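You operate a simulated robot arm through the tools that you are given. There is no shell and no other tool. Be economical: measure what you need, move in short steps, check, and stop when the job is done.

You run a simulated two-armed robot. Do the job below in one go: nothing can be reset, and whatever is moved stays where it is left.

## Task
Wipe up the spill on the dining table top with the yellow cloth and put it back.

The check looks at the end state, three seconds after you hand in, the way a careful person would. Anything else that was tipped, shoved, dropped, spilled or broken makes it a failure. Flat cloth is picked up by pressing the open fingertips on it (5 to 10 N) and closing them slowly along it; thin cloth reads only 2 to 8 mm in the jaws.

## Robot
Two 7-joint arms with two-finger parallel grippers on one trunk, on a base that drives. Base frame: it is fixed to the floor where the robot stands at the start and does not move with it; the origin is under the middle of the robot, x ahead of it, y to its left, z up; the surface under the hand at the start is at about z = 750. Lengths are in mm, angles in rad, forces in N, time in s.
The left shoulder is at the start at [50, 187, 1060], the right one opposite. With the tool pointing down near the work surface each hand reaches from about 100 to 660 mm from the robot's upright axis, wherever it stands, measured 20 degrees to its own side. Places, roughly: yellow cloth [600, 0, 800]. Payload 3.43 kg a hand.
The tool frame of a hand sits at the grasp point between the pads (the TCP): z along the fingers, y along the line on which they close. The tips reach 30 mm beyond it. Largest opening 94 mm; finger width 28, thickness 10; the body of the gripper, 50 by 96 mm, starts 55 mm behind the TCP.
Orientation is that of the tool frame in the base frame, as a unit quaternion [w, x, y, z]. With the fingers straight down and closing along the base's y, the tool's x points along the base's -x, its y along +y and its z along -z.

## Interface
- The arms move only by the tool nudge_tool. It takes "left_deltas", "right_deltas" or both (then of equal length, played together; a hand with none holds still); each is a list of rows, each a list of 7 numbers: the shift along the tool's x, y, z in mm, then the turn, a rotation vector about the tool's x, y, z in rad, then the opening, from 0 (shut) to 1 (fully open). In form: [[x, y, z, wx, wy, wz, fingers], ...]. A call has 1 to 20 rows; each row shifts and turns the commanded pose from where the row before left it, along the tool's axes as they then stand. Each row takes 0.2 s and may step no farther than 50 mm and 0.15 rad from the row before; otherwise, or with a gripper value out of range, the whole call is refused. A pose out of reach is approached as far as the arm can. The call stops where the force on the tool passes 40 N (or 10 N more than at its start, if that is more) or the arm is blocked; 0.2 s more then pass. The fingers move at their own pace (about 153 mm/s each) and stop on an object; they squeeze with about 22 N. The grip force told is the motor's: it shows also when the fingers shut on nothing. Time passes only in rows, and 0.2 s behind the last, so rows that do not move let the fingers close. The reply holds the time, the measured pose of the TCP, the force on the tool along the base axes, the opening and the grip force, in the units named above and with some noise, with the torque about the TCP (base axes, N m) and any sound that the robot's microphone picked up.
- Cameras (640 x 400 px; columns grow to the right, rows downward): "scene" is now at [162.2, -17.7, 1226.3]; the picture's right is [-0.24, -0.97, 0.00], its down [-0.49, 0.12, -0.86] and it looks along [0.84, -0.21, -0.50] (base axes); focal length 295 px, centre (320, 200). "left" rides on the left gripper at [76, -14, -102] in its tool frame; the picture's right is [0.18, 0.98, 0.00], its down [-0.75, 0.14, -0.64] and it looks along [-0.63, 0.12, 0.77] (tool axes); focal length 243 px, centre (320, 200). "right" rides on the right gripper at [76, 14, -102] in its tool frame; the picture's right is [-0.18, 0.98, 0.00], its down [-0.75, -0.14, -0.64] and it looks along [-0.63, -0.12, 0.77] (tool axes); focal length 243 px, centre (320, 200). There is no depth. A picture from a camera that has moved, and an enlarged one, comes with that camera's place and axes in the base frame and with its lens. The place of the scene camera against the robot may be out by one fixed shift of up to 18 mm in any direction.
- camera(camera): a new picture of that camera. It takes no simulated time.
- move_column(by): slides the trunk up (or, below 0, down) by that many mm; the arms and the scene camera ride with it, the base frame stays. It gives what a move gives, with no picture.
- steer(legs): drives the robot by 1 to 6 legs, each [ahead, left, turn to the left] in mm, mm and rad, along the robot's own axes; the way and the turn of a leg run together, so that a leg with both is an arc; at most 1500 mm and 3.142 rad a leg. The arms and the cameras ride along, it lands a little off, and it stops where it bumps. It gives what a move gives.
- aim_head(pan, tilt): turns the head with the scene camera to pan (to the left, within 1.396 rad either way) and tilt (down, from -0.506 to 1.204), counted from straight ahead of the robot. It gives what a move gives.
- close_up(camera, box): a new picture of the part [left, top, right, bottom] of that camera's present view, enlarged. It takes no simulated time.
- close_job(): hands the job in; it is judged then, once.

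Go step by step. Nothing tells you exact positions but the pictures and the camera data: compare them with the known pose of the tool, close in by small moves and look again before you grip or let go. The budget is 120 turns and 108 pictures, counting those below and the enlarged ones. Unless the task says otherwise, let go and move clear before handing in, and close with one line.

The tools are called after "Emit:" as name(argument=value, ...) on one line, values as JSON. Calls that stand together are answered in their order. nudge_tool: Moves the arms, as the interface text tells. Its arguments: {"type":"object","properties":{"left_deltas":{"type":"array","items":{"type":"array","items":{"type":"number"}}},"right_deltas":{"type":"array","items":{"type":"array","items":{"type":"number"}}}},"required":[]} The other tools are called the same way: move_column (by) slides the trunk up or down; steer (legs) drives the base; aim_head (pan, tilt) turns the head that bears the scene camera; camera (camera) takes a picture; close_up (camera, box) takes an enlarged picture of a part of a camera's view; close_job () hands the job in.

At the start:

```text
clock: 0.0
left_tool_pos: [449.9, 121.8, 1032.2]
left_ee_rot: [0.0, 0.0, 1.0, 0.0]
left_force: [-0.3, 0.7, 0.9]
left_wrist_torque: [-0.01, -0.03, 0.03]
left_grip_width: 94.2
left_finger_force: 0.1
right_tool_pos: [372.3, -278.6, 1060.7]
right_ee_rot: [-0.001, 0.0, 1.0, -0.001]
right_force: [-0.3, 0.4, 0.2]
right_wrist_torque: [-0.01, -0.01, 0.0]
right_grip_width: 93.9
right_finger_force: 0.1
trunk travel left (down, up): [-275.0, 157.0]
robot x, y, heading: [1.7, -2.5, -0.0]
head pan, tilt: [-0.244, 0.529]
```

scene: 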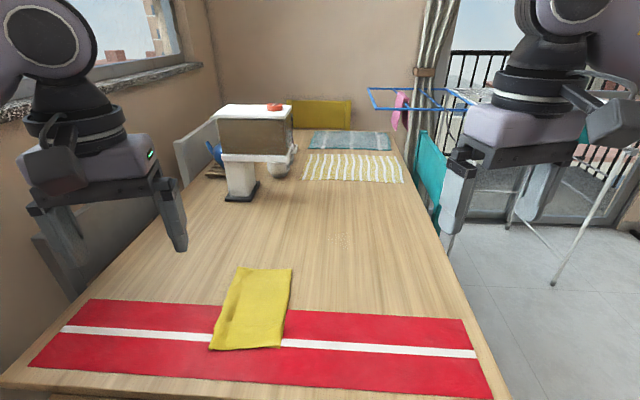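
right: 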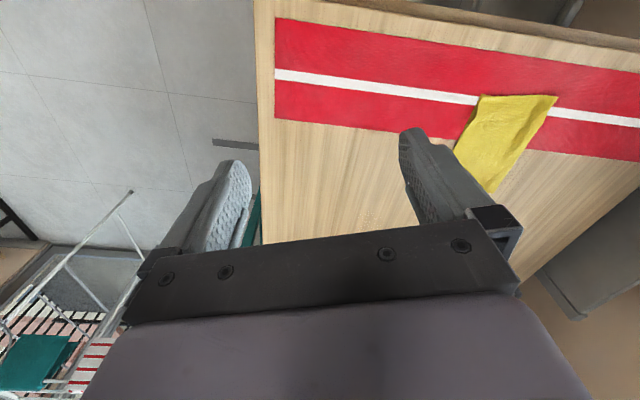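
left: 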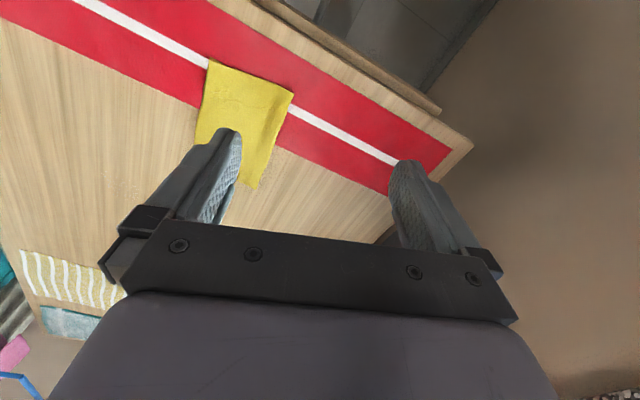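

I see the yellow cloth lying partly on the red runner, and a faint speckled patch on the bare wood near pixel (340,240), probably the spill. I'll look closer at both before moving.

Emit:
close_up(camera="scene", box=[280, 190, 440, 290])

Emit:
close_up(camera="scene", box=[160, 240, 360, 365])

Emit:
close_up(camera="scene", box=[190, 80, 430, 230])

```text
4.00 times, centred on (360, 240) of scene
camera zoom: at [162.2, -17.7, 1226.3], right [-0.24, -0.97, 0.0], down [-0.49, 0.12, -0.86], along [0.84, -0.21, -0.5], focal length 1180 px, centre (160, 40)
```

zoom: 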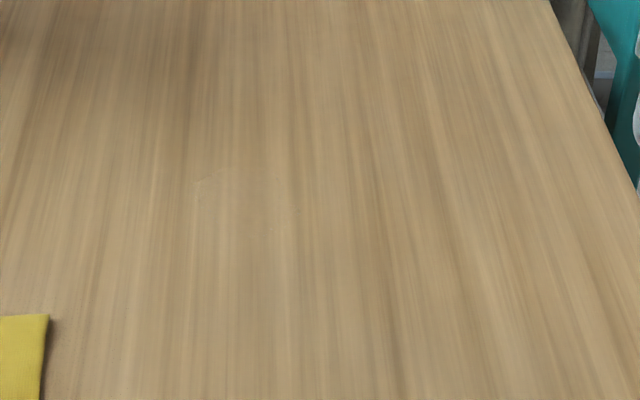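

```text
3.20 times, centred on (260, 302) of scene
camera zoom: at [162.2, -17.7, 1226.3], right [-0.24, -0.97, 0.0], down [-0.49, 0.12, -0.86], along [0.84, -0.21, -0.5], focal length 944 px, centre (512, -128)
```

zoom: 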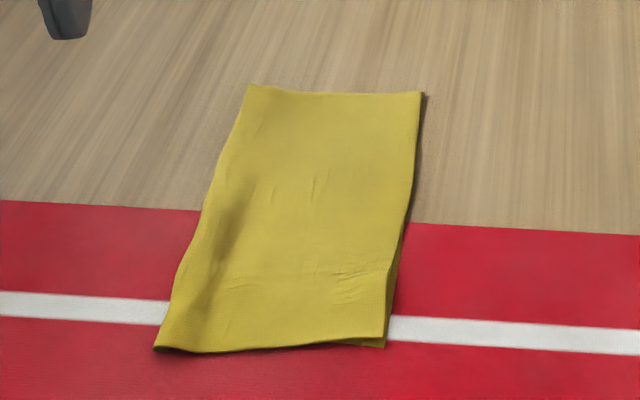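

```text
2.67 times, centred on (310, 155) of scene
camera zoom: at [162.2, -17.7, 1226.3], right [-0.24, -0.97, 0.0], down [-0.49, 0.12, -0.86], along [0.84, -0.21, -0.5], focal length 786 px, centre (347, 320)
```

zoom: 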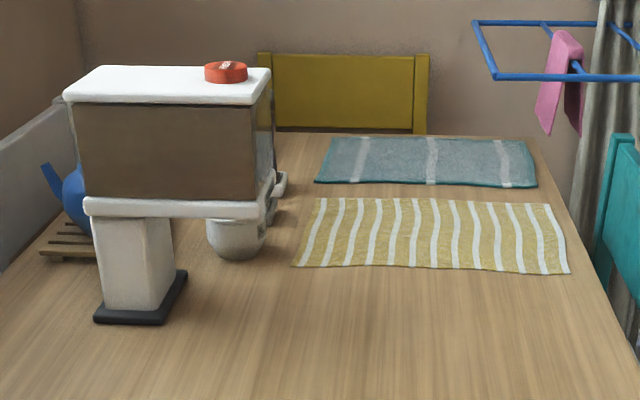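

The spill is faint, perhaps a clear liquid. I'll check with the wrist views for a second bearing.

Emit:
close_up(camera="right", box=[250, 120, 500, 276])

Emit:
close_up(camera="left", box=[20, 50, 260, 200])

Emit:
close_up(camera="scene", box=[312, 220, 376, 260])

```text
2.56 times, centred on (375, 198) of right
camera zoom: at [296.9, -265.5, 1164.1], right [0.18, 0.98, 0.0], down [0.75, -0.14, 0.64], along [0.63, -0.12, -0.77], focal length 621 px, centre (179, 205)
```

zoom: 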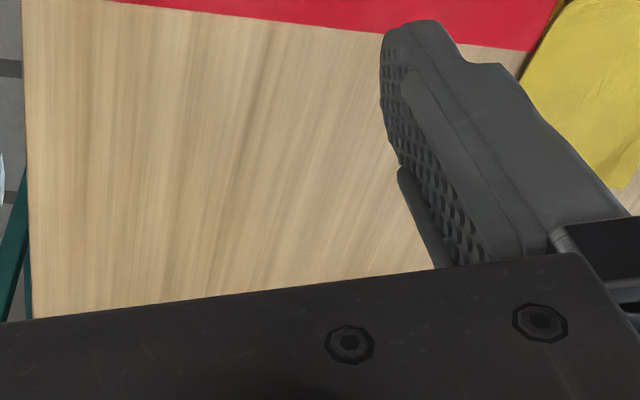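

```text
2.67 times, centred on (140, 125) of left
camera zoom: at [373.3, 108.8, 1136.4], right [-0.18, 0.98, 0.0], down [0.75, 0.14, 0.64], along [0.63, 0.12, -0.77], focal length 647 px, centre (800, 400)
```

zoom: 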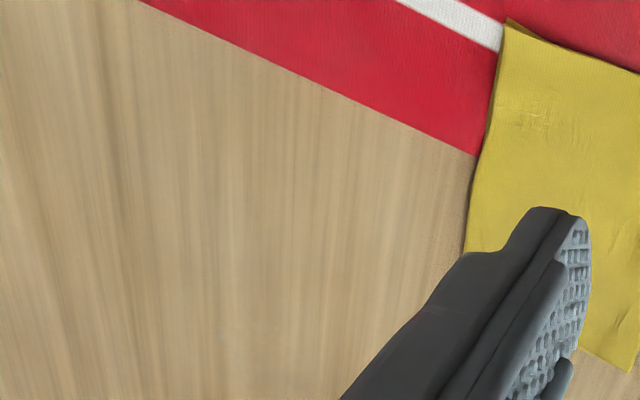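

```text
10.00 times, centred on (344, 240) of scene
camera zoom: at [162.2, -17.7, 1226.3], right [-0.24, -0.97, 0.0], down [-0.49, 0.12, -0.86], along [0.84, -0.21, -0.5], focal length 2949 px, centre (80, -200)
```

zoom: 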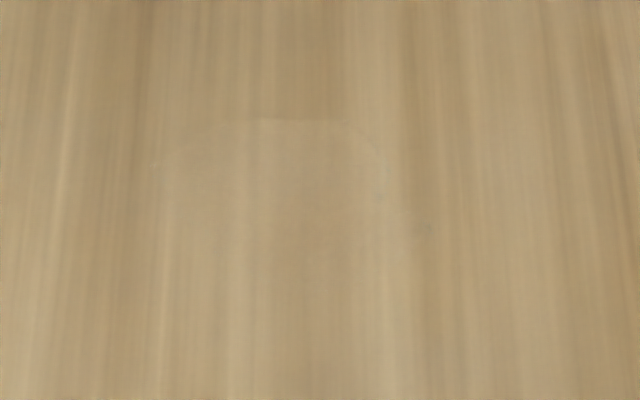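

The spill appears to be a clear puddle of about 60 mm near [740, -220] with edges hard to see. I'll tilt the head down to see the table edge against my base, since that point may be out of reach from here.

Emit:
aim_head(pan=-0.2, tilt=1.1)

Emit:
camera(camera="scene")

```text
clock: 1.0
left_tool_pos: [449.4, 121.8, 1032.9]
left_ee_rot: [0.0, 0.001, 1.0, 0.0]
left_force: [0.1, 0.2, 0.1]
left_wrist_torque: [-0.01, 0.0, -0.01]
left_grip_width: 93.8
left_finger_force: 0.0
right_tool_pos: [373.8, -279.0, 1060.8]
right_ee_rot: [0.0, 0.0, 1.0, 0.0]
right_force: [0.6, -0.6, -0.7]
right_wrist_torque: [0.01, 0.0, 0.01]
right_grip_width: 94.0
right_finger_force: 0.1
trunk travel left (down, up): [-275.0, 157.0]
robot x, y, heading: [0.4, -2.3, 0.005]
head pan, tilt: [-0.201, 1.1]
```

```text
98 pictures are left
camera scene: at [136.4, -8.5, 1181.3], right [-0.2, -0.98, 0.0], down [-0.87, 0.18, -0.45], along [0.45, -0.09, -0.89], focal length 295 px, centre (320, 200)
```

scene: 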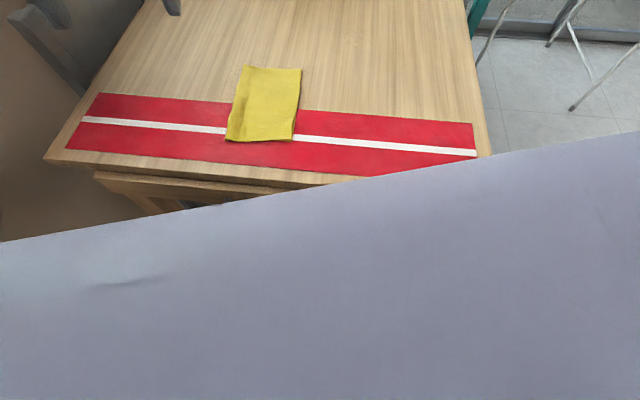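

The table's near edge is at about x = 385, and the robot's shell hides my base from this view. I'll tilt the right hand so its camera looks back and shows the clearance between base and table.

Emit:
nudge_tool(right_deltas=[[0, -20, 0, 0, 0.15, 0, 1], [0, -20, 0, 0, 0.15, 0, 1], [0, -20, 0, 0, 0.15, 0, 1], [0, -20, 0, 0, 0.15, 0, 1], [0, -20, 0, 0, 0.15, 0, 1], [0, 0, 0, 0, 0.15, 0, 1]])

Emit:
camera(camera="right")

```text
clock: 2.4
left_tool_pos: [450.1, 122.1, 1033.3]
left_ee_rot: [0.0, -0.001, 1.0, -0.001]
left_force: [0.7, -0.5, -0.3]
left_wrist_torque: [-0.01, 0.02, 0.0]
left_grip_width: 94.2
left_finger_force: 0.0
right_tool_pos: [348.9, -326.8, 988.1]
right_ee_rot: [-0.434, 0.0, 0.901, 0.001]
right_force: [0.9, -0.4, 0.1]
right_wrist_torque: [0.01, 0.01, -0.01]
right_grip_width: 94.2
right_finger_force: 0.0
right hand out of reach, approached as far as the arm can: row 4, 5, 6
trunk travel left (down, up): [-275.0, 157.0]
robot x, y, heading: [-2.4, -0.7, 0.001]
head pan, tilt: [-0.201, 1.1]
```

```text
97 pictures are left
camera right: at [381.8, -314.2, 1113.0], right [0.12, 0.98, -0.14], down [0.97, -0.14, -0.19], along [-0.21, -0.12, -0.97], focal length 243 px, centre (320, 200)
```

right: 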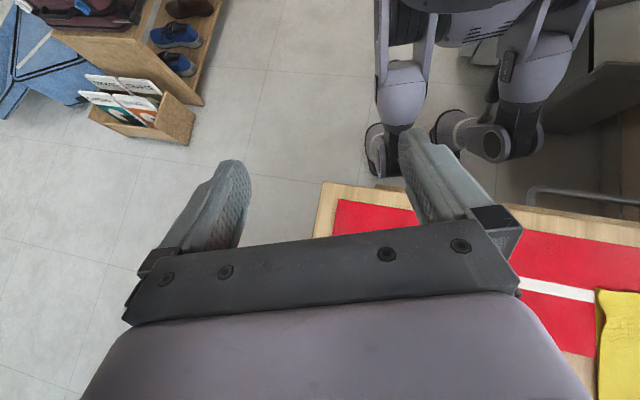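

My wheels end near x ≈ 110, so there is room ahead, but a tube-like object shows at the right edge of the picture. I'll zoom in on it before driving.

Emit:
close_up(camera="right", box=[400, 0, 640, 240])

Emit:
camera(camera="left")

Emit:
close_up(camera="scene", box=[0, 100, 320, 250])

```text
1.67 times, centred on (520, 120) of right
camera zoom: at [381.8, -314.2, 1113.0], right [0.12, 0.98, -0.14], down [0.97, -0.14, -0.19], along [-0.21, -0.12, -0.97], focal length 404 px, centre (-13, 333)
```

zoom: 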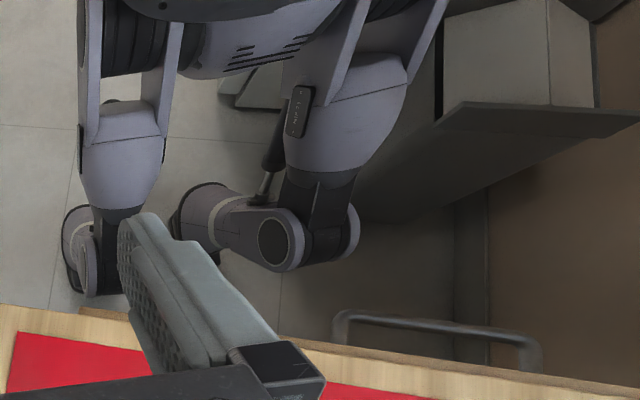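

```text
95 pictures are left
camera left: at [373.6, 108.8, 1136.3], right [-0.18, 0.98, 0.0], down [0.75, 0.14, 0.64], along [0.63, 0.12, -0.77], focal length 243 px, centre (320, 200)
```

left: 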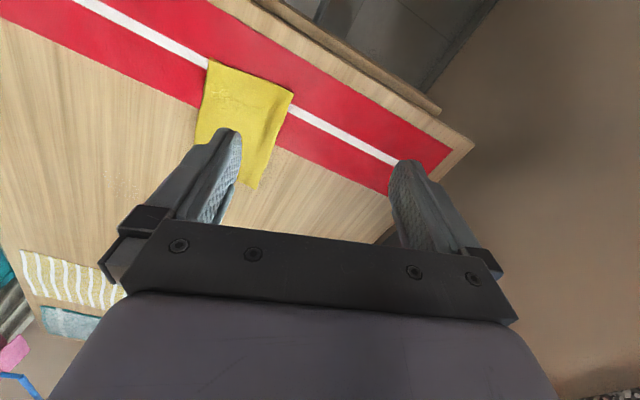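

```text
2.00 times, centred on (160, 175) of scene
camera zoom: at [136.6, -8.5, 1181.2], right [-0.2, -0.98, 0.0], down [-0.87, 0.18, -0.45], along [0.44, -0.09, -0.89], focal length 590 px, centre (640, 250)
```

zoom: 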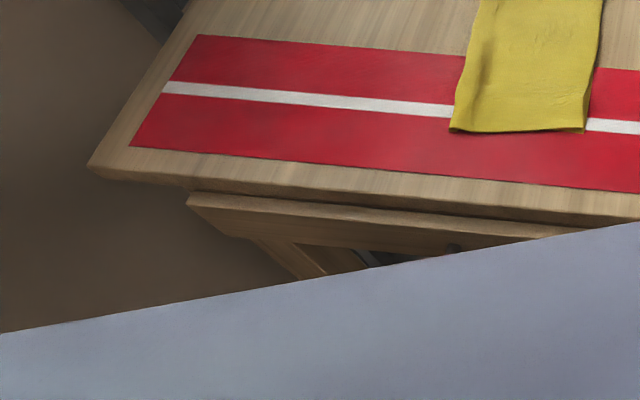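

The tube lies at or beyond the table edge, clear of where my wheels would be after a 150 mm advance, which would bring both cloth and spill into the right arm's reach. I'll turn the right hand back upright and then drive.

Emit:
nudge_tool(right_deltas=[[0, 0, 0, 0, -0.15, 0, 1], [0, 0, 0, 0, -0.15, 0, 1], [0, 0, 0, 0, -0.15, 0, 1], [0, 0, 0, 0, -0.15, 0, 1], [0, 0, 0, 0, -0.15, 0, 1], [0, 0, 0, 0, -0.15, 0, 1]])

Emit:
steer(legs=[[100, 0, 0]])

Emit:
aim_head(pan=-0.3, tilt=0.75)

Emit:
camera(camera="scene")

Emit:
camera(camera="right")

```text
clock: 3.8
left_tool_pos: [450.3, 121.6, 1032.5]
left_ee_rot: [-0.001, 0.001, 1.0, -0.001]
left_force: [-0.3, -0.1, 0.5]
left_wrist_torque: [0.02, 0.04, -0.01]
left_grip_width: 94.0
left_finger_force: 0.0
right_tool_pos: [348.4, -328.9, 988.6]
right_ee_rot: [0.001, 0.001, 1.0, 0.0]
right_force: [-1.1, 0.2, -0.4]
right_wrist_torque: [0.03, 0.01, 0.05]
right_grip_width: 94.3
right_finger_force: 0.2
trunk travel left (down, up): [-275.0, 157.0]
robot x, y, heading: [-0.7, -2.4, -0.003]
head pan, tilt: [-0.201, 1.1]
```

```text
clock: 4.9
left_tool_pos: [549.3, 123.6, 1032.9]
left_ee_rot: [0.0, 0.0, 1.0, 0.0]
left_force: [0.0, -0.7, -0.2]
left_wrist_torque: [0.03, 0.06, -0.05]
left_grip_width: 94.0
left_finger_force: 0.0
right_tool_pos: [447.6, -328.0, 988.6]
right_ee_rot: [0.0, 0.0, 1.0, 0.0]
right_force: [-0.1, 0.0, -0.1]
right_wrist_torque: [0.0, 0.0, 0.02]
right_grip_width: 94.1
right_finger_force: 0.1
trunk travel left (down, up): [-275.0, 157.0]
robot x, y, heading: [100.2, 2.2, 0.003]
head pan, tilt: [-0.201, 1.1]
```

```text
clock: 5.8
left_tool_pos: [548.3, 122.3, 1033.2]
left_ee_rot: [0.0, -0.001, 1.0, -0.001]
left_force: [0.3, -0.1, -0.1]
left_wrist_torque: [-0.01, 0.03, 0.01]
left_grip_width: 94.0
left_finger_force: 0.1
right_tool_pos: [448.6, -328.4, 989.2]
right_ee_rot: [0.0, 0.0, 1.0, -0.001]
right_force: [-0.8, -0.5, -0.5]
right_wrist_torque: [0.0, 0.0, 0.0]
right_grip_width: 93.7
right_finger_force: 0.0
trunk travel left (down, up): [-275.0, 157.0]
robot x, y, heading: [96.0, 1.1, -0.0]
head pan, tilt: [-0.3, 0.75]
```

```text
93 pictures are left
camera scene: at [252.8, -20.1, 1206.9], right [-0.29, -0.96, 0.0], down [-0.65, 0.2, -0.73], along [0.7, -0.21, -0.68], focal length 295 px, centre (320, 200)
```

scene: 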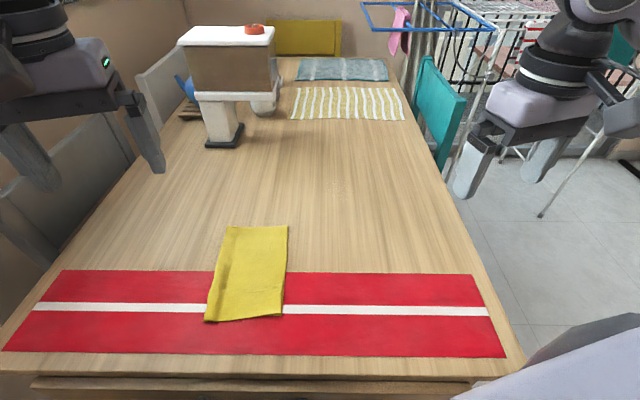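

```text
92 pictures are left
camera right: at [372.5, -314.3, 1092.5], right [0.18, 0.98, 0.0], down [0.75, -0.14, 0.64], along [0.63, -0.12, -0.77], focal length 243 px, centre (320, 200)
```

right: 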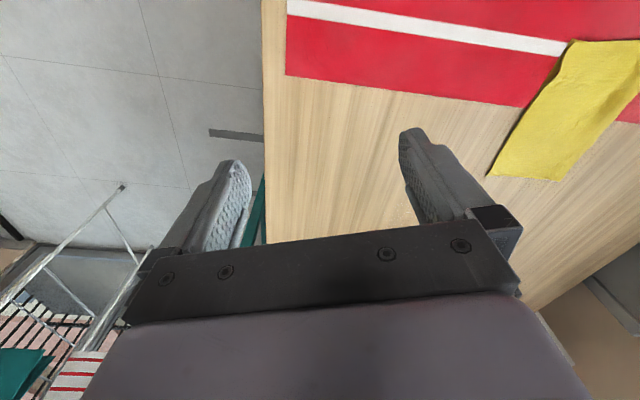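

The drive was clear. I'll zoom on the spill from here.

Emit:
close_up(camera="scene", box=[290, 165, 386, 225])

Emit:
close_up(camera="scene", box=[180, 210, 320, 330])

```text
6.67 times, centred on (338, 195) of scene
camera zoom: at [252.8, -20.1, 1206.9], right [-0.29, -0.96, 0.0], down [-0.65, 0.2, -0.73], along [0.7, -0.21, -0.68], focal length 1966 px, centre (200, 233)
```

zoom: 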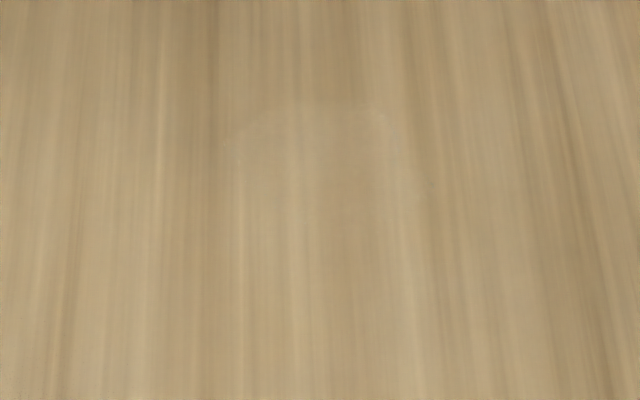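

```text
3.33 times, centred on (250, 270) of scene
camera zoom: at [252.8, -20.1, 1206.9], right [-0.29, -0.96, 0.0], down [-0.65, 0.2, -0.73], along [0.7, -0.21, -0.68], focal length 983 px, centre (553, -33)
```

zoom: 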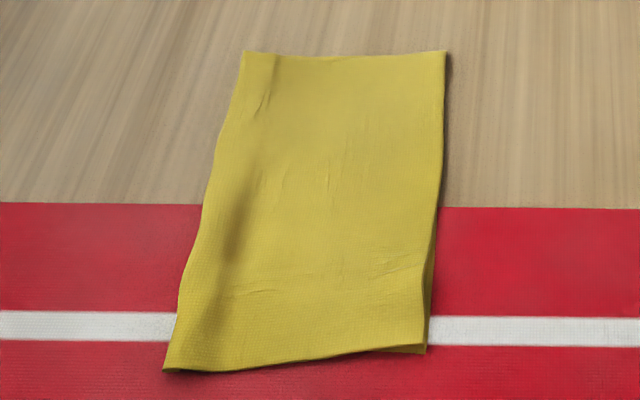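

The puddle looks about 70 mm across, centred near [743, -212], and the cloth appears folded double with its length roughly along x. I'll advance another 50 mm, move the left hand aside, and bring the right hand over to look at the cloth.

Emit:
steer(legs=[[50, 0, 0]])

Emit:
nudge_tool(left_deltas=[[40, 40, 0, 0, 0, 0, 1], [40, 40, 0, 0, 0, 0, 1], [30, 30, 0, 0, 0, 0, 1], [0, 0, 0, 0, 0, 0, 1], [0, 0, 0, 0, 0, 0, 1], [0, 0, 0, 0, 0, 0, 1]], right_deltas=[[-10, 30, 0, 0, 0, 0, 1], [-10, 40, 0, 0, 0, 0, 1], [-10, 40, 0, 0, 0, 0, 1], [0, 40, 0, 0, 0, 0, 1], [0, 40, 0, 0, 0, 0, 1], [0, 40, 0, 0, 0, 0, 1]])

Emit:
camera(camera="right")

```text
clock: 6.7
left_tool_pos: [599.0, 123.2, 1031.5]
left_ee_rot: [0.0, -0.001, 1.0, 0.0]
left_force: [0.2, 0.0, 0.7]
left_wrist_torque: [0.03, -0.02, 0.0]
left_grip_width: 94.0
left_finger_force: 0.1
right_tool_pos: [498.9, -327.9, 988.3]
right_ee_rot: [0.0, 0.0, 1.0, 0.0]
right_force: [-0.8, 0.2, 0.1]
right_wrist_torque: [-0.02, 0.02, 0.0]
right_grip_width: 94.0
right_finger_force: 0.0
trunk travel left (down, up): [-275.0, 157.0]
robot x, y, heading: [147.1, -2.6, -0.002]
head pan, tilt: [-0.3, 0.75]
```

```text
refused: row 1 steps farther than a row can; nothing moved
```

```text
89 pictures are left
camera right: at [422.3, -314.4, 1092.3], right [0.18, 0.98, 0.0], down [0.75, -0.14, 0.64], along [0.63, -0.12, -0.77], focal length 243 px, centre (320, 200)
```

right: 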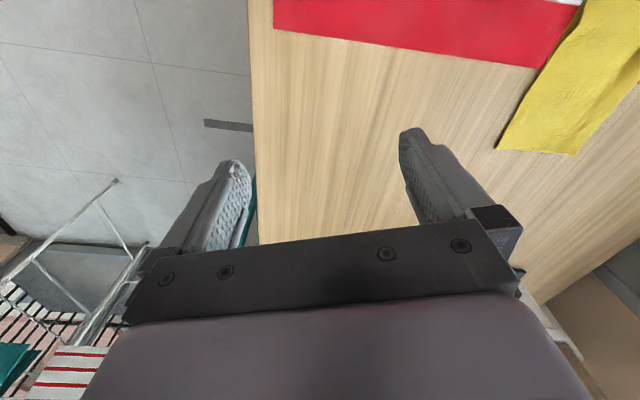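

Emit:
nudge_tool(left_deltas=[[30, 30, 0, 0, 0, 0, 1], [30, 30, 0, 0, 0, 0, 1], [30, 30, 0, 0, 0, 0, 1], [0, 0, 0, 0, 0, 0, 1], [0, 0, 0, 0, 0, 0, 1], [0, 0, 0, 0, 0, 0, 1]], right_deltas=[[0, 40, 0, 0, 0, 0, 1], [0, 40, 0, 0, 0, 0, 1], [0, 40, 0, 0, 0, 0, 1], [0, 40, 0, 0, 0, 0, 1], [0, 40, 0, 0, 0, 0, 1], [0, 40, 0, 0, 0, 0, 1]])

Emit:
camera(camera="right")

```text
clock: 8.1
left_tool_pos: [508.2, 213.9, 1032.2]
left_ee_rot: [0.0, 0.0, 1.0, 0.0]
left_force: [-0.1, -0.6, 0.2]
left_wrist_torque: [0.02, 0.02, -0.03]
left_grip_width: 94.0
left_finger_force: 0.1
right_tool_pos: [495.6, -86.1, 989.9]
right_ee_rot: [0.0, 0.0, 1.0, 0.0]
right_force: [-0.4, -0.9, -1.0]
right_wrist_torque: [-0.02, 0.01, 0.02]
right_grip_width: 93.9
right_finger_force: 0.0
trunk travel left (down, up): [-275.0, 157.0]
robot x, y, heading: [148.0, 1.2, 0.003]
head pan, tilt: [-0.3, 0.75]
```

```text
88 pictures are left
camera right: at [419.9, -72.8, 1093.3], right [0.18, 0.98, 0.0], down [0.75, -0.14, 0.64], along [0.63, -0.12, -0.77], focal length 243 px, centre (320, 200)
```

right: 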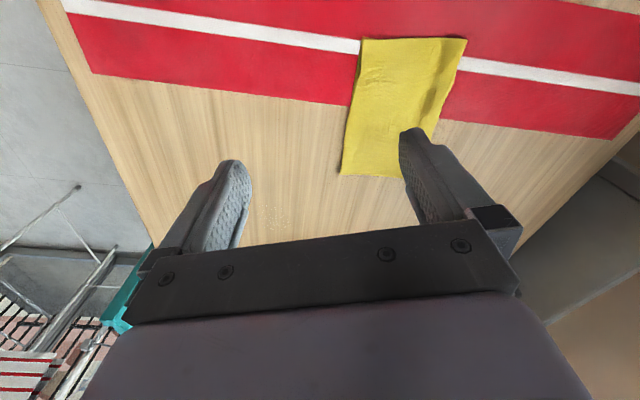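

Using the calibrated wrist camera, the cloth corners are about (649,-83), (465,-35), (487,87) and (685,35), and the scene camera reads about (+16,+10) too far. I'll zoom in on the cloth's layering.

Emit:
close_up(camera="right", box=[320, 20, 500, 200])

Emit:
close_up(camera="left", box=[60, 20, 320, 200])

Emit:
close_up(camera="right", box=[240, 170, 340, 240])

```text
2.22 times, centred on (410, 110) of right
camera zoom: at [419.9, -72.8, 1093.3], right [0.18, 0.98, 0.0], down [0.75, -0.14, 0.64], along [0.63, -0.12, -0.77], focal length 539 px, centre (120, 400)
```

zoom: 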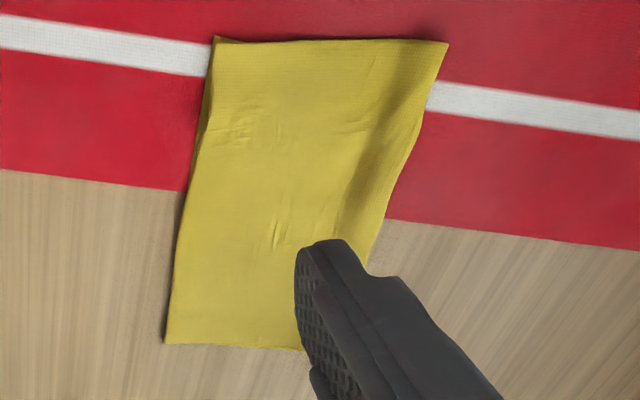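

```text
2.22 times, centred on (190, 110) of left
camera zoom: at [430.4, 200.3, 1136.4], right [-0.19, 0.98, 0.0], down [0.75, 0.14, 0.64], along [0.63, 0.12, -0.77], focal length 539 px, centre (609, 400)
```

zoom: 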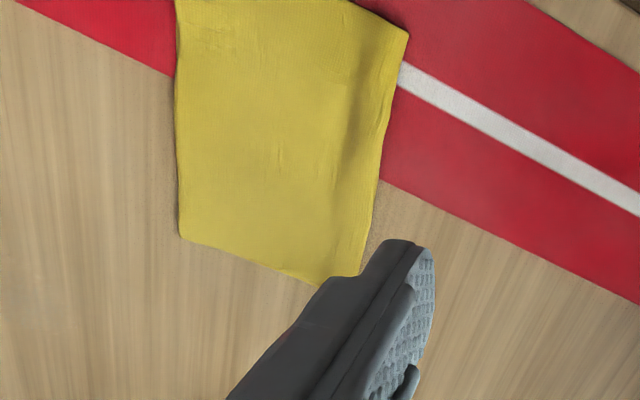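

```text
5.71 times, centred on (290, 205) of right
camera zoom: at [419.9, -72.8, 1093.3], right [0.18, 0.98, 0.0], down [0.75, -0.14, 0.64], along [0.63, -0.12, -0.77], focal length 1386 px, centre (491, 171)
```

zoom: 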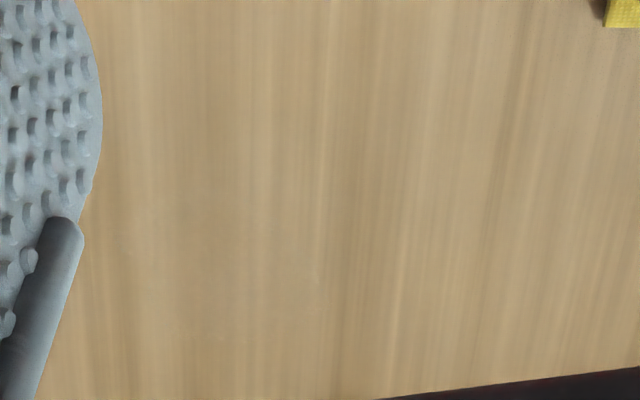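

The fold seems to be along the left long edge. I'll grip about 30 mm inside the middle of the far edge at about (638,-16), with the jaws aligned across the cloth (yawed about 0.29 rad), and approach from above first.

Emit:
nudge_tool(right_deltas=[[-36, 18, 0, 0, 0, 0, 0.5], [-36, 18, 0, 0, 0, 0, 0.5], [-36, 18, 0, 0, 0, 0, 0.5], [-34, 16, 0, 0, 0, 0, 0.5], [0, 0, 30, 0, 0, 0.145, 0.5], [0, 0, 40, 0, 0, 0.145, 0.5], [0, 0, 40, 0, 0, 0, 0.5], [0, 0, 40, 0, 0, 0, 0.5], [0, 0, 0, 0, 0, 0, 0.5]])

Emit:
camera(camera="right")

Emit:
camera(camera="scene")

```text
clock: 10.1
left_tool_pos: [507.0, 212.9, 1032.5]
left_ee_rot: [0.001, -0.001, 1.0, 0.0]
left_force: [-0.9, -0.3, 0.5]
left_wrist_torque: [0.01, -0.02, 0.02]
left_grip_width: 93.9
left_finger_force: 0.0
right_tool_pos: [640.7, -17.8, 838.5]
right_ee_rot: [0.0, 0.145, 0.99, 0.0]
right_force: [0.4, 0.3, 0.0]
right_wrist_torque: [0.0, 0.01, -0.01]
right_grip_width: 47.0
right_finger_force: 0.0
trunk travel left (down, up): [-275.0, 157.0]
robot x, y, heading: [146.8, -0.9, 0.004]
head pan, tilt: [-0.3, 0.75]
```

```text
84 pictures are left
camera right: at [571.8, 17.1, 942.2], right [0.46, 0.89, 0.0], down [0.68, -0.35, 0.64], along [0.57, -0.29, -0.77], focal length 243 px, centre (320, 200)
```

right: 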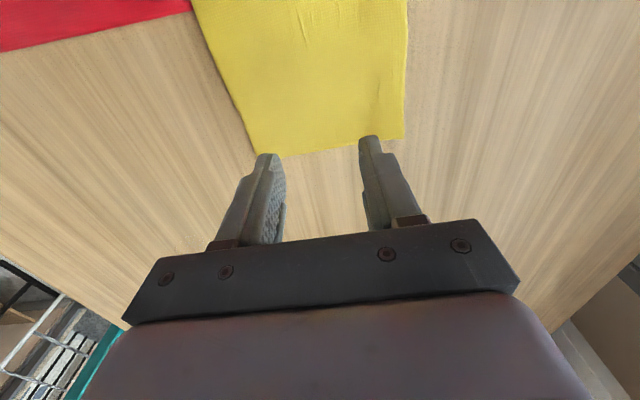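

```text
83 pictures are left
camera scene: at [302.4, -20.1, 1207.0], right [-0.29, -0.96, 0.0], down [-0.65, 0.2, -0.73], along [0.7, -0.22, -0.68], focal length 295 px, centre (320, 200)
```

scene: 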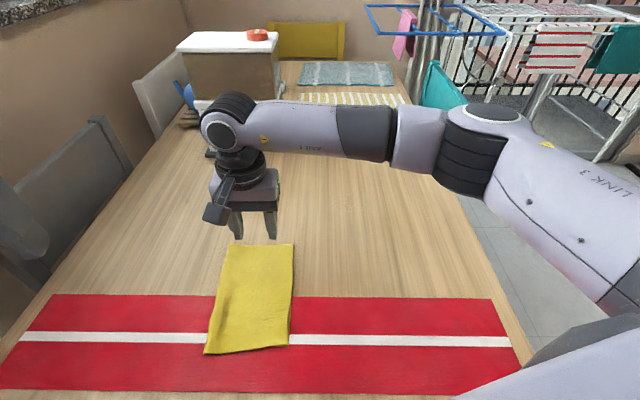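

The jaws are aligned over the far edge. I'll descend to just above the cloth, then go down in small steps until I feel contact.

Emit:
nudge_tool(right_deltas=[[8, -3, 20, 0, 0, 0, 0.5], [0, 0, 22, 0, 0, 0, 0.5], [0, 0, 4, 0, 0, 0, 0.5], [0, 0, 2, 0, 0, 0, 0.5]])

```text
clock: 11.1
left_tool_pos: [506.7, 212.7, 1033.0]
left_ee_rot: [0.0, -0.001, 1.0, 0.0]
left_force: [-0.1, 0.1, 0.4]
left_wrist_torque: [0.0, 0.0, 0.04]
left_grip_width: 93.9
left_finger_force: 0.1
right_tool_pos: [631.5, -17.6, 790.8]
right_ee_rot: [0.001, 0.144, 0.99, 0.0]
right_force: [-1.2, 0.3, 0.7]
right_wrist_torque: [0.0, -0.01, 0.0]
right_grip_width: 47.0
right_finger_force: 0.0
trunk travel left (down, up): [-275.0, 157.0]
robot x, y, heading: [146.9, 0.0, -0.001]
head pan, tilt: [-0.3, 0.75]
```

Emit:
nudge_tool(right_deltas=[[0, 0, 2, 0, 0, 0, 0.5], [0, 0, 2, 0, 0, 0, 0.5]])

```text
clock: 11.7
left_tool_pos: [507.3, 212.6, 1032.7]
left_ee_rot: [0.0, 0.0, 1.0, 0.0]
left_force: [0.8, 0.2, -0.5]
left_wrist_torque: [0.04, 0.02, 0.0]
left_grip_width: 94.0
left_finger_force: 0.0
right_tool_pos: [631.2, -17.5, 787.4]
right_ee_rot: [0.0, 0.145, 0.989, 0.0]
right_force: [-0.3, 0.4, 0.0]
right_wrist_torque: [-0.05, -0.03, 0.0]
right_grip_width: 46.8
right_finger_force: 0.1
trunk travel left (down, up): [-275.0, 157.0]
robot x, y, heading: [147.3, -0.4, -0.002]
head pan, tilt: [-0.3, 0.75]
```

Emit:
nudge_tool(right_deltas=[[0, 0, 2, 0, 0, 0, 0.5], [0, 0, 1, 0, 0, 0, 0.5]])

```text
clock: 12.3
left_tool_pos: [505.4, 212.1, 1033.2]
left_ee_rot: [0.001, -0.001, 1.0, 0.0]
left_force: [-0.5, -0.4, -0.4]
left_wrist_torque: [0.01, 0.02, 0.0]
left_grip_width: 94.1
left_finger_force: 0.0
right_tool_pos: [631.2, -18.0, 784.0]
right_ee_rot: [0.0, 0.145, 0.989, -0.001]
right_force: [-0.1, 0.1, 0.0]
right_wrist_torque: [0.03, 0.0, -0.06]
right_grip_width: 46.8
right_finger_force: 0.1
trunk travel left (down, up): [-275.0, 157.0]
robot x, y, heading: [148.0, -0.7, 0.003]
head pan, tilt: [-0.3, 0.75]
```

Emit:
nudge_tool(right_deltas=[[0, 0, 1, 0, 0, 0, 0.5], [0, 0, 1, 0, 0, 0, 0.5]])

Emit:
camera(camera="right")

```text
clock: 12.9
left_tool_pos: [506.0, 212.8, 1032.8]
left_ee_rot: [0.0, 0.0, 1.0, 0.0]
left_force: [-0.5, -0.6, -0.2]
left_wrist_torque: [0.01, -0.02, -0.01]
left_grip_width: 93.9
left_finger_force: 0.1
right_tool_pos: [631.1, -18.4, 782.8]
right_ee_rot: [0.0, 0.144, 0.99, 0.0]
right_force: [-0.7, -0.3, 2.8]
right_wrist_torque: [0.01, 0.0, -0.02]
right_grip_width: 47.2
right_finger_force: 0.1
trunk travel left (down, up): [-275.0, 157.0]
robot x, y, heading: [150.9, 3.1, 0.002]
head pan, tilt: [-0.3, 0.75]
```

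```text
82 pictures are left
camera right: at [562.3, 15.7, 886.0], right [0.46, 0.89, 0.0], down [0.68, -0.35, 0.64], along [0.57, -0.29, -0.77], focal length 243 px, centre (320, 200)
```

right: 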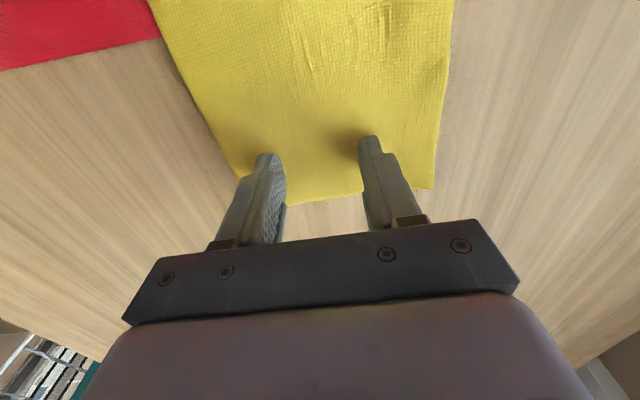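

Contact is felt at about 2.8 N. I'll press a little more to get 5–10 N.

Emit:
nudge_tool(right_deltas=[[0, 0, 1, 0, 0, 0, 0.5], [0, 0, 0, 0, 0, 0, 0.5]])

```text
clock: 13.5
left_tool_pos: [506.6, 213.2, 1033.2]
left_ee_rot: [0.001, -0.001, 1.0, 0.0]
left_force: [-0.2, 1.0, 0.0]
left_wrist_torque: [-0.04, 0.01, -0.02]
left_grip_width: 93.9
left_finger_force: 0.1
right_tool_pos: [630.8, -18.5, 780.8]
right_ee_rot: [0.001, 0.144, 0.99, 0.0]
right_force: [-1.4, 0.6, 7.6]
right_wrist_torque: [-0.03, 0.09, -0.01]
right_grip_width: 46.9
right_finger_force: 0.1
trunk travel left (down, up): [-275.0, 157.0]
robot x, y, heading: [152.6, 1.8, 0.006]
head pan, tilt: [-0.3, 0.75]
```

The press reads 7.6 N. Now I'll close slowly along the cloth.

Emit:
nudge_tool(right_deltas=[[0, 0, 0, 0, 0, 0, 0.46], [0, 0, 0, 0, 0, 0, 0.42], [0, 0, 0, 0, 0, 0, 0.38], [0, 0, 0, 0, 0, 0, 0.34], [0, 0, 0, 0, 0, 0, 0.3], [0, 0, 0, 0, 0, 0, 0.26], [0, 0, 0, 0, 0, 0, 0.22], [0, 0, 0, 0, 0, 0, 0.18], [0, 0, 0, 0, 0, 0, 0.14], [0, 0, 0, 0, 0, 0, 0.1], [0, 0, 0, 0, 0, 0, 0.06], [0, 0, 0, 0, 0, 0, 0.03], [0, 0, 0, 0, 0, 0, 0], [0, 0, 0, 0, 0, 0, 0]])

Emit:
camera(camera="right")

```text
clock: 16.5
left_tool_pos: [504.9, 212.5, 1033.4]
left_ee_rot: [0.001, -0.001, 1.0, 0.0]
left_force: [-0.6, 0.2, -0.6]
left_wrist_torque: [0.02, 0.01, 0.02]
left_grip_width: 94.3
left_finger_force: 0.0
right_tool_pos: [630.0, -18.7, 782.2]
right_ee_rot: [0.001, 0.145, 0.989, 0.0]
right_force: [-0.4, -1.0, 13.1]
right_wrist_torque: [-0.04, 0.04, -0.03]
right_grip_width: 8.1
right_finger_force: 21.4
trunk travel left (down, up): [-275.0, 157.0]
robot x, y, heading: [147.4, -2.2, 0.004]
head pan, tilt: [-0.3, 0.75]
```

```text
81 pictures are left
camera right: at [562.0, 15.7, 885.5], right [0.46, 0.89, 0.0], down [0.68, -0.35, 0.64], along [0.57, -0.29, -0.77], focal length 243 px, centre (320, 200)
```

right: 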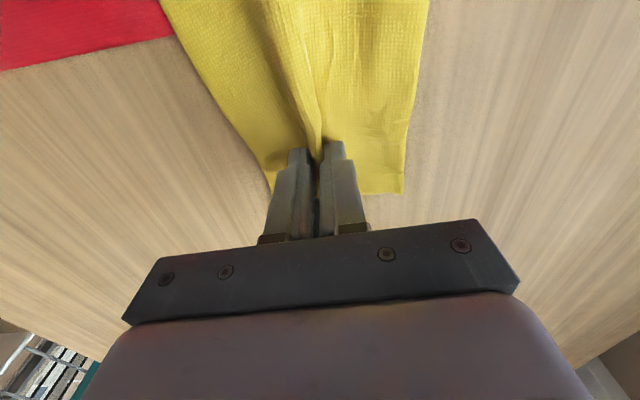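

The jaws read 8.1 mm with 21 N, so the cloth is held, likely both layers. I'll lift it on an arc back toward its near end so the runner isn't dragged, then look.

Emit:
nudge_tool(right_deltas=[[3, 0, -30, 0, 0, 0, 0], [9, 0, -30, 0, 0, 0, 0], [16, 0, -28, 0, 0, 0, 0], [22, 0, -25, 0, 0, 0, 0], [26, 0, -22, 0, 0, 0, 0], [26, 0, -18, 0, 0, 0, 0], [20, 0, -30, 0, 0, 0, 0], [10, 0, -30, 0, 0, 0, 0], [0, 0, -30, 0, 0, 0, 0], [0, 0, 0, 0, 0, 0, 0]])

Emit:
camera(camera="scene")

Emit:
camera(camera="right")

```text
clock: 18.7
left_tool_pos: [506.2, 212.8, 1031.8]
left_ee_rot: [0.0, 0.0, 1.0, 0.0]
left_force: [0.0, 0.0, 0.0]
left_wrist_torque: [0.0, -0.01, 0.0]
left_grip_width: 94.1
left_finger_force: 0.0
right_tool_pos: [504.4, 19.4, 1024.9]
right_ee_rot: [-0.001, 0.144, 0.99, 0.0]
right_force: [-0.2, -0.2, -0.5]
right_wrist_torque: [-0.04, -0.01, 0.02]
right_grip_width: 3.1
right_finger_force: 21.8
trunk travel left (down, up): [-275.0, 157.0]
robot x, y, heading: [151.4, -1.3, 0.002]
head pan, tilt: [-0.3, 0.75]
```

```text
80 pictures are left
camera scene: at [302.4, -20.1, 1207.0], right [-0.29, -0.96, 0.0], down [-0.65, 0.2, -0.73], along [0.7, -0.22, -0.68], focal length 295 px, centre (320, 200)
```

scene: 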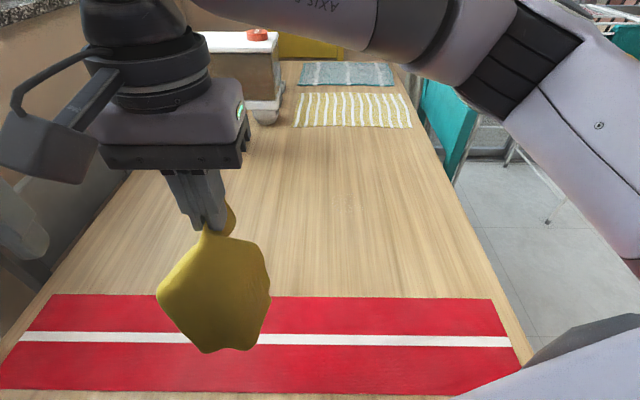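

```text
79 pictures are left
camera right: at [435.0, 53.3, 1128.1], right [0.46, 0.89, 0.0], down [0.68, -0.35, 0.64], along [0.57, -0.29, -0.77], focal length 243 px, centre (320, 200)
```

right: 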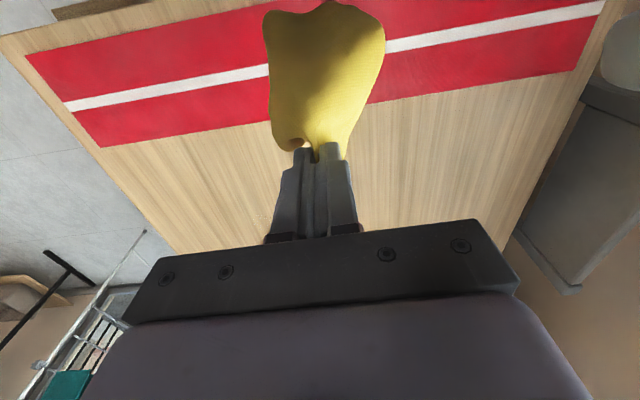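

The cloth is securely held (3 mm, 22 N). I'll carry it to a point short of the spill and look again.

Emit:
nudge_tool(right_deltas=[[-28, -32.4, 0, 0, 0, 0, 0], [-28, -32.4, 0, 0, 0, 0, 0], [-28, -32.4, 0, 0, 0, 0, 0], [-28, -32.4, 0, 0, 0, 0, 0], [-28, -32.4, 0, 0, 0, 0, 0], [-28, -32.4, 0, 0, 0, 0, 0], [0, 0, 0, 0, 0, 0, 0], [0, 0, 0, 0, 0, 0, 0], [0, 0, 0, 0, 0, 0, 0], [0, 0, 0, 0, 0, 0, 0]])

Emit:
camera(camera="scene")

Emit:
camera(camera="right")

Emit:
camera(camera="left")

```text
clock: 20.9
left_tool_pos: [505.9, 212.9, 1032.6]
left_ee_rot: [0.0, -0.001, 1.0, 0.0]
left_force: [0.8, -0.5, 0.4]
left_wrist_torque: [0.0, -0.02, 0.0]
left_grip_width: 93.8
left_finger_force: 0.1
right_tool_pos: [610.1, -215.3, 1024.0]
right_ee_rot: [0.001, 0.144, 0.99, 0.0]
right_force: [0.0, 0.7, -0.3]
right_wrist_torque: [0.01, 0.02, 0.0]
right_grip_width: 3.2
right_finger_force: 22.1
trunk travel left (down, up): [-275.0, 157.0]
robot x, y, heading: [149.8, -2.2, 0.0]
head pan, tilt: [-0.3, 0.75]
```

```text
78 pictures are left
camera scene: at [302.4, -20.1, 1207.0], right [-0.29, -0.96, 0.0], down [-0.65, 0.2, -0.73], along [0.7, -0.22, -0.68], focal length 295 px, centre (320, 200)
```

scene: 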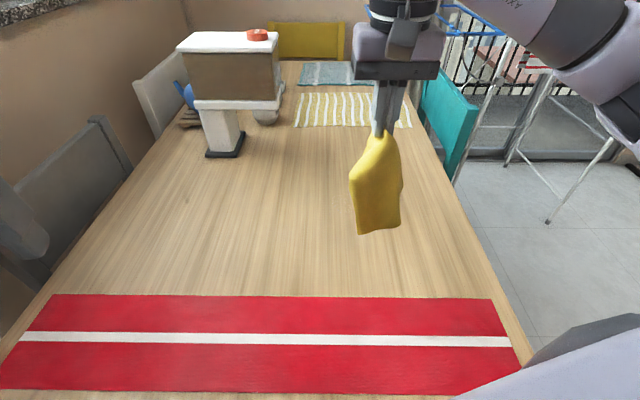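

```text
77 pictures are left
camera right: at [542.0, -180.3, 1127.0], right [0.46, 0.89, 0.0], down [0.68, -0.35, 0.64], along [0.57, -0.29, -0.77], focal length 243 px, centre (320, 200)
```

right: 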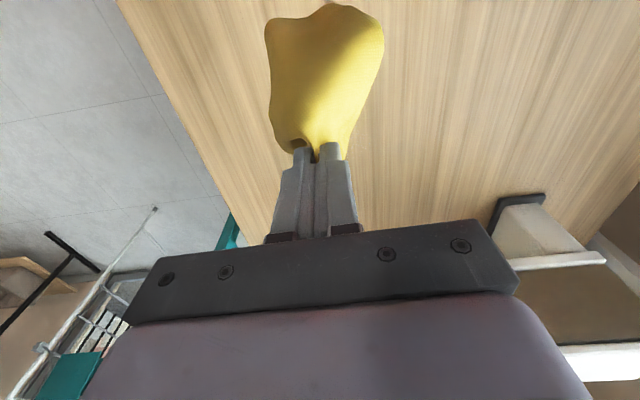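

```text
76 pictures are left
camera left: at [430.5, 199.8, 1136.5], right [-0.19, 0.98, 0.0], down [0.75, 0.14, 0.64], along [0.63, 0.12, -0.77], focal length 243 px, centre (320, 200)
```

left: 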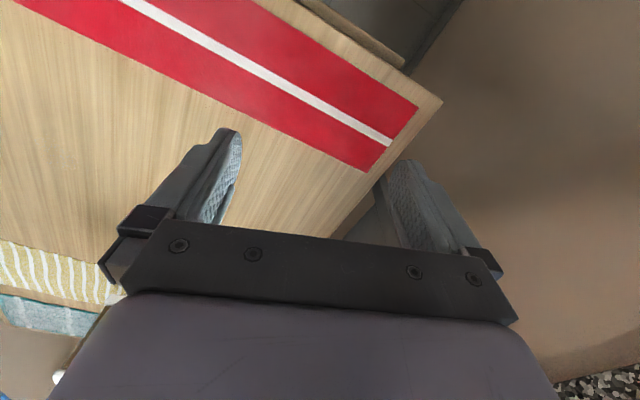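

The cloth hangs freely with its bottom near z ≈ 860. I'll lower it behind the spill and lay it forward so the held end arrives at the spill's near side.

Emit:
nudge_tool(right_deltas=[[17, 6.4, 41, 0, 0, 0, 0], [17, 6.4, 41, 0, 0, 0, 0], [17, 6.4, 41, 0, 0, 0, 0], [0, 0, 0, 0, 0, 0, 0], [-30, 0, 8, 0, 0, 0, 0], [-30, 0, 14, 0, 0, 0, 0], [-28, 0, 20, 0, 0, 0, 0], [-24, 0, 24, 0, 0, 0, 0], [-18, 0, 26, 0, 0, 0, 0], [-10, 0, 16, 0, 0, 0, 0], [0, 0, 0, 0, 0, 0, 0]])

Emit:
camera(camera="scene")

Emit:
camera(camera="right")

```text
clock: 23.3
left_tool_pos: [506.3, 211.9, 1033.0]
left_ee_rot: [-0.001, 0.0, 1.0, 0.0]
left_force: [-0.7, -0.4, 0.4]
left_wrist_torque: [0.01, 0.0, 0.01]
left_grip_width: 94.0
left_finger_force: 0.0
right_tool_pos: [700.4, -221.2, 792.2]
right_ee_rot: [0.0, 0.144, 0.99, 0.0]
right_force: [-0.1, 0.0, -0.3]
right_wrist_torque: [0.01, 0.04, 0.01]
right_grip_width: 3.2
right_finger_force: 22.4
trunk travel left (down, up): [-275.0, 157.0]
robot x, y, heading: [154.0, 0.7, 0.006]
head pan, tilt: [-0.3, 0.75]
```

```text
75 pictures are left
camera scene: at [302.3, -20.1, 1207.0], right [-0.29, -0.96, 0.0], down [-0.65, 0.2, -0.73], along [0.7, -0.22, -0.68], focal length 295 px, centre (320, 200)
```

scene: 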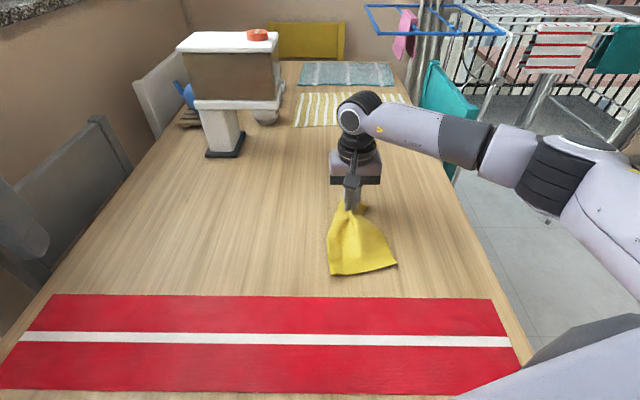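

```text
74 pictures are left
camera right: at [632.3, -186.7, 895.8], right [0.46, 0.89, 0.0], down [0.68, -0.35, 0.64], along [0.57, -0.29, -0.77], focal length 243 px, centre (320, 200)
```

right: 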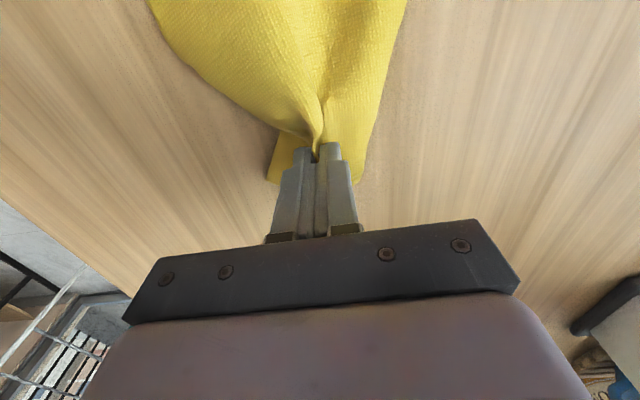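

The cloth is laid neatly with the pinch at (700,-221). I'll press down onto the table now.

Emit:
nudge_tool(right_deltas=[[0, 0, 6, 0, 0, 0, 0], [0, 0, 3, 0, 0, 0, 0], [0, 0, 1, 0, 0, 0, 0]])

```text
clock: 24.1
left_tool_pos: [506.7, 213.1, 1033.0]
left_ee_rot: [0.001, -0.001, 1.0, 0.001]
left_force: [0.5, -1.0, 0.5]
left_wrist_torque: [0.02, 0.04, -0.03]
left_grip_width: 94.2
left_finger_force: 0.1
right_tool_pos: [701.5, -221.2, 786.0]
right_ee_rot: [0.001, 0.144, 0.99, 0.0]
right_force: [2.6, -0.3, 10.6]
right_wrist_torque: [-0.01, -0.08, -0.03]
right_grip_width: 3.1
right_finger_force: 22.4
trunk travel left (down, up): [-275.0, 157.0]
robot x, y, heading: [148.9, 0.7, 0.006]
head pan, tilt: [-0.3, 0.75]
```

Pressed at 10.6 N. Now I'll wipe in a zigzag across the spill, working forward.

Emit:
nudge_tool(right_deltas=[[7.1, 24, 0, 0, 0, 0, 0], [7.1, 24, 0, 0, 0, 0, 0], [-14.4, 4.3, 0, 0, 0, 0, 0], [-7.1, -24, 0, 0, 0, 0, 0], [-7.1, -24, 0, 0, 0, 0, 0], [-7.1, -24, 0, 0, 0, 0, 0], [-7.1, -24, 0, 0, 0, 0, 0], [-14.4, 4.3, 0, 0, 0, 0, 0], [7.1, 24, 0, 0, 0, 0, 0], [7.1, 24, 0, 0, 0, 0, 0], [7.1, 24, 0, 0, 0, 0, 0], [7.1, 24, 0, 0, 0, 0, 0], [-14.4, 4.3, 0, 0, 0, 0, 0], [-7.1, -24, 0, 0, 0, 0, 0], [-7.1, -24, 0, 0, 0, 0, 0], [-7.1, -24, 0, 0, 0, 0, 0], [-7.1, -24, 0, 0, 0, 0, 0], [-14.4, 4.3, 0, 0, 0, 0, 0]])

Emit:
camera(camera="scene")

Emit:
camera(camera="right")

```text
clock: 27.9
left_tool_pos: [504.8, 213.0, 1033.0]
left_ee_rot: [0.001, -0.001, 1.0, 0.0]
left_force: [0.7, -1.0, 0.1]
left_wrist_torque: [-0.03, 0.02, 0.0]
left_grip_width: 94.2
left_finger_force: 0.0
right_tool_pos: [758.7, -273.1, 783.6]
right_ee_rot: [0.001, 0.145, 0.989, -0.001]
right_force: [-5.8, -0.7, 13.6]
right_wrist_torque: [-0.03, 0.16, 0.01]
right_grip_width: 3.4
right_finger_force: 22.4
trunk travel left (down, up): [-275.0, 157.0]
robot x, y, heading: [149.5, 2.0, 0.002]
head pan, tilt: [-0.3, 0.75]
```

```text
73 pictures are left
camera scene: at [300.7, -19.7, 1207.3], right [-0.3, -0.96, 0.0], down [-0.65, 0.2, -0.73], along [0.7, -0.22, -0.68], focal length 295 px, centre (320, 200)
```

scene: 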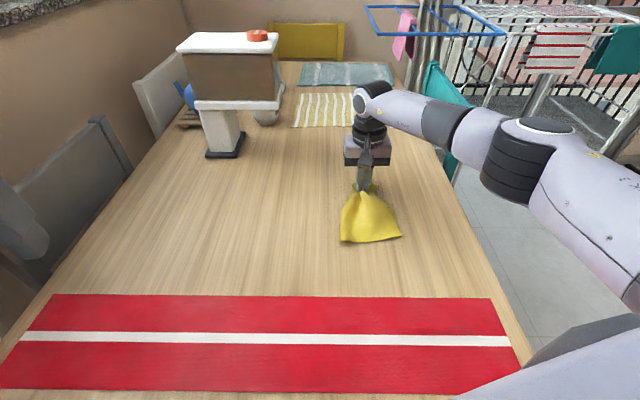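

```text
72 pictures are left
camera right: at [690.5, -238.7, 887.2], right [0.46, 0.89, 0.0], down [0.68, -0.35, 0.64], along [0.57, -0.3, -0.77], focal length 243 px, centre (320, 200)
```

right: 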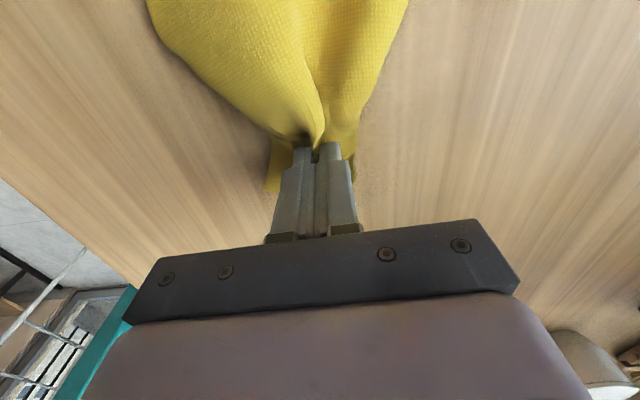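

The wiping goes well. I'll do the last two strokes at the far side.

Emit:
nudge_tool(right_deltas=[[7.1, 24, 0, 0, 0, 0, 0], [7.1, 24, 0, 0, 0, 0, 0], [7.1, 24, 0, 0, 0, 0, 0], [7.1, 24, 0, 0, 0, 0, 0], [-14.4, 4.3, 0, 0, 0, 0, 0], [-7.1, -24, 0, 0, 0, 0, 0], [-7.1, -24, 0, 0, 0, 0, 0], [-7.1, -24, 0, 0, 0, 0, 0], [-7.1, -24, 0, 0, 0, 0, 0]])

```text
clock: 29.9
left_tool_pos: [505.1, 214.5, 1032.6]
left_ee_rot: [0.001, -0.001, 1.0, -0.001]
left_force: [0.2, -0.7, 0.2]
left_wrist_torque: [-0.02, 0.01, -0.01]
left_grip_width: 93.7
left_finger_force: 0.2
right_tool_pos: [775.7, -270.6, 783.2]
right_ee_rot: [0.001, 0.144, 0.99, 0.001]
right_force: [0.2, 4.5, 11.1]
right_wrist_torque: [0.14, 0.03, 0.01]
right_grip_width: 3.1
right_finger_force: 21.6
trunk travel left (down, up): [-275.0, 157.0]
robot x, y, heading: [151.5, 1.4, 0.002]
head pan, tilt: [-0.3, 0.75]
```

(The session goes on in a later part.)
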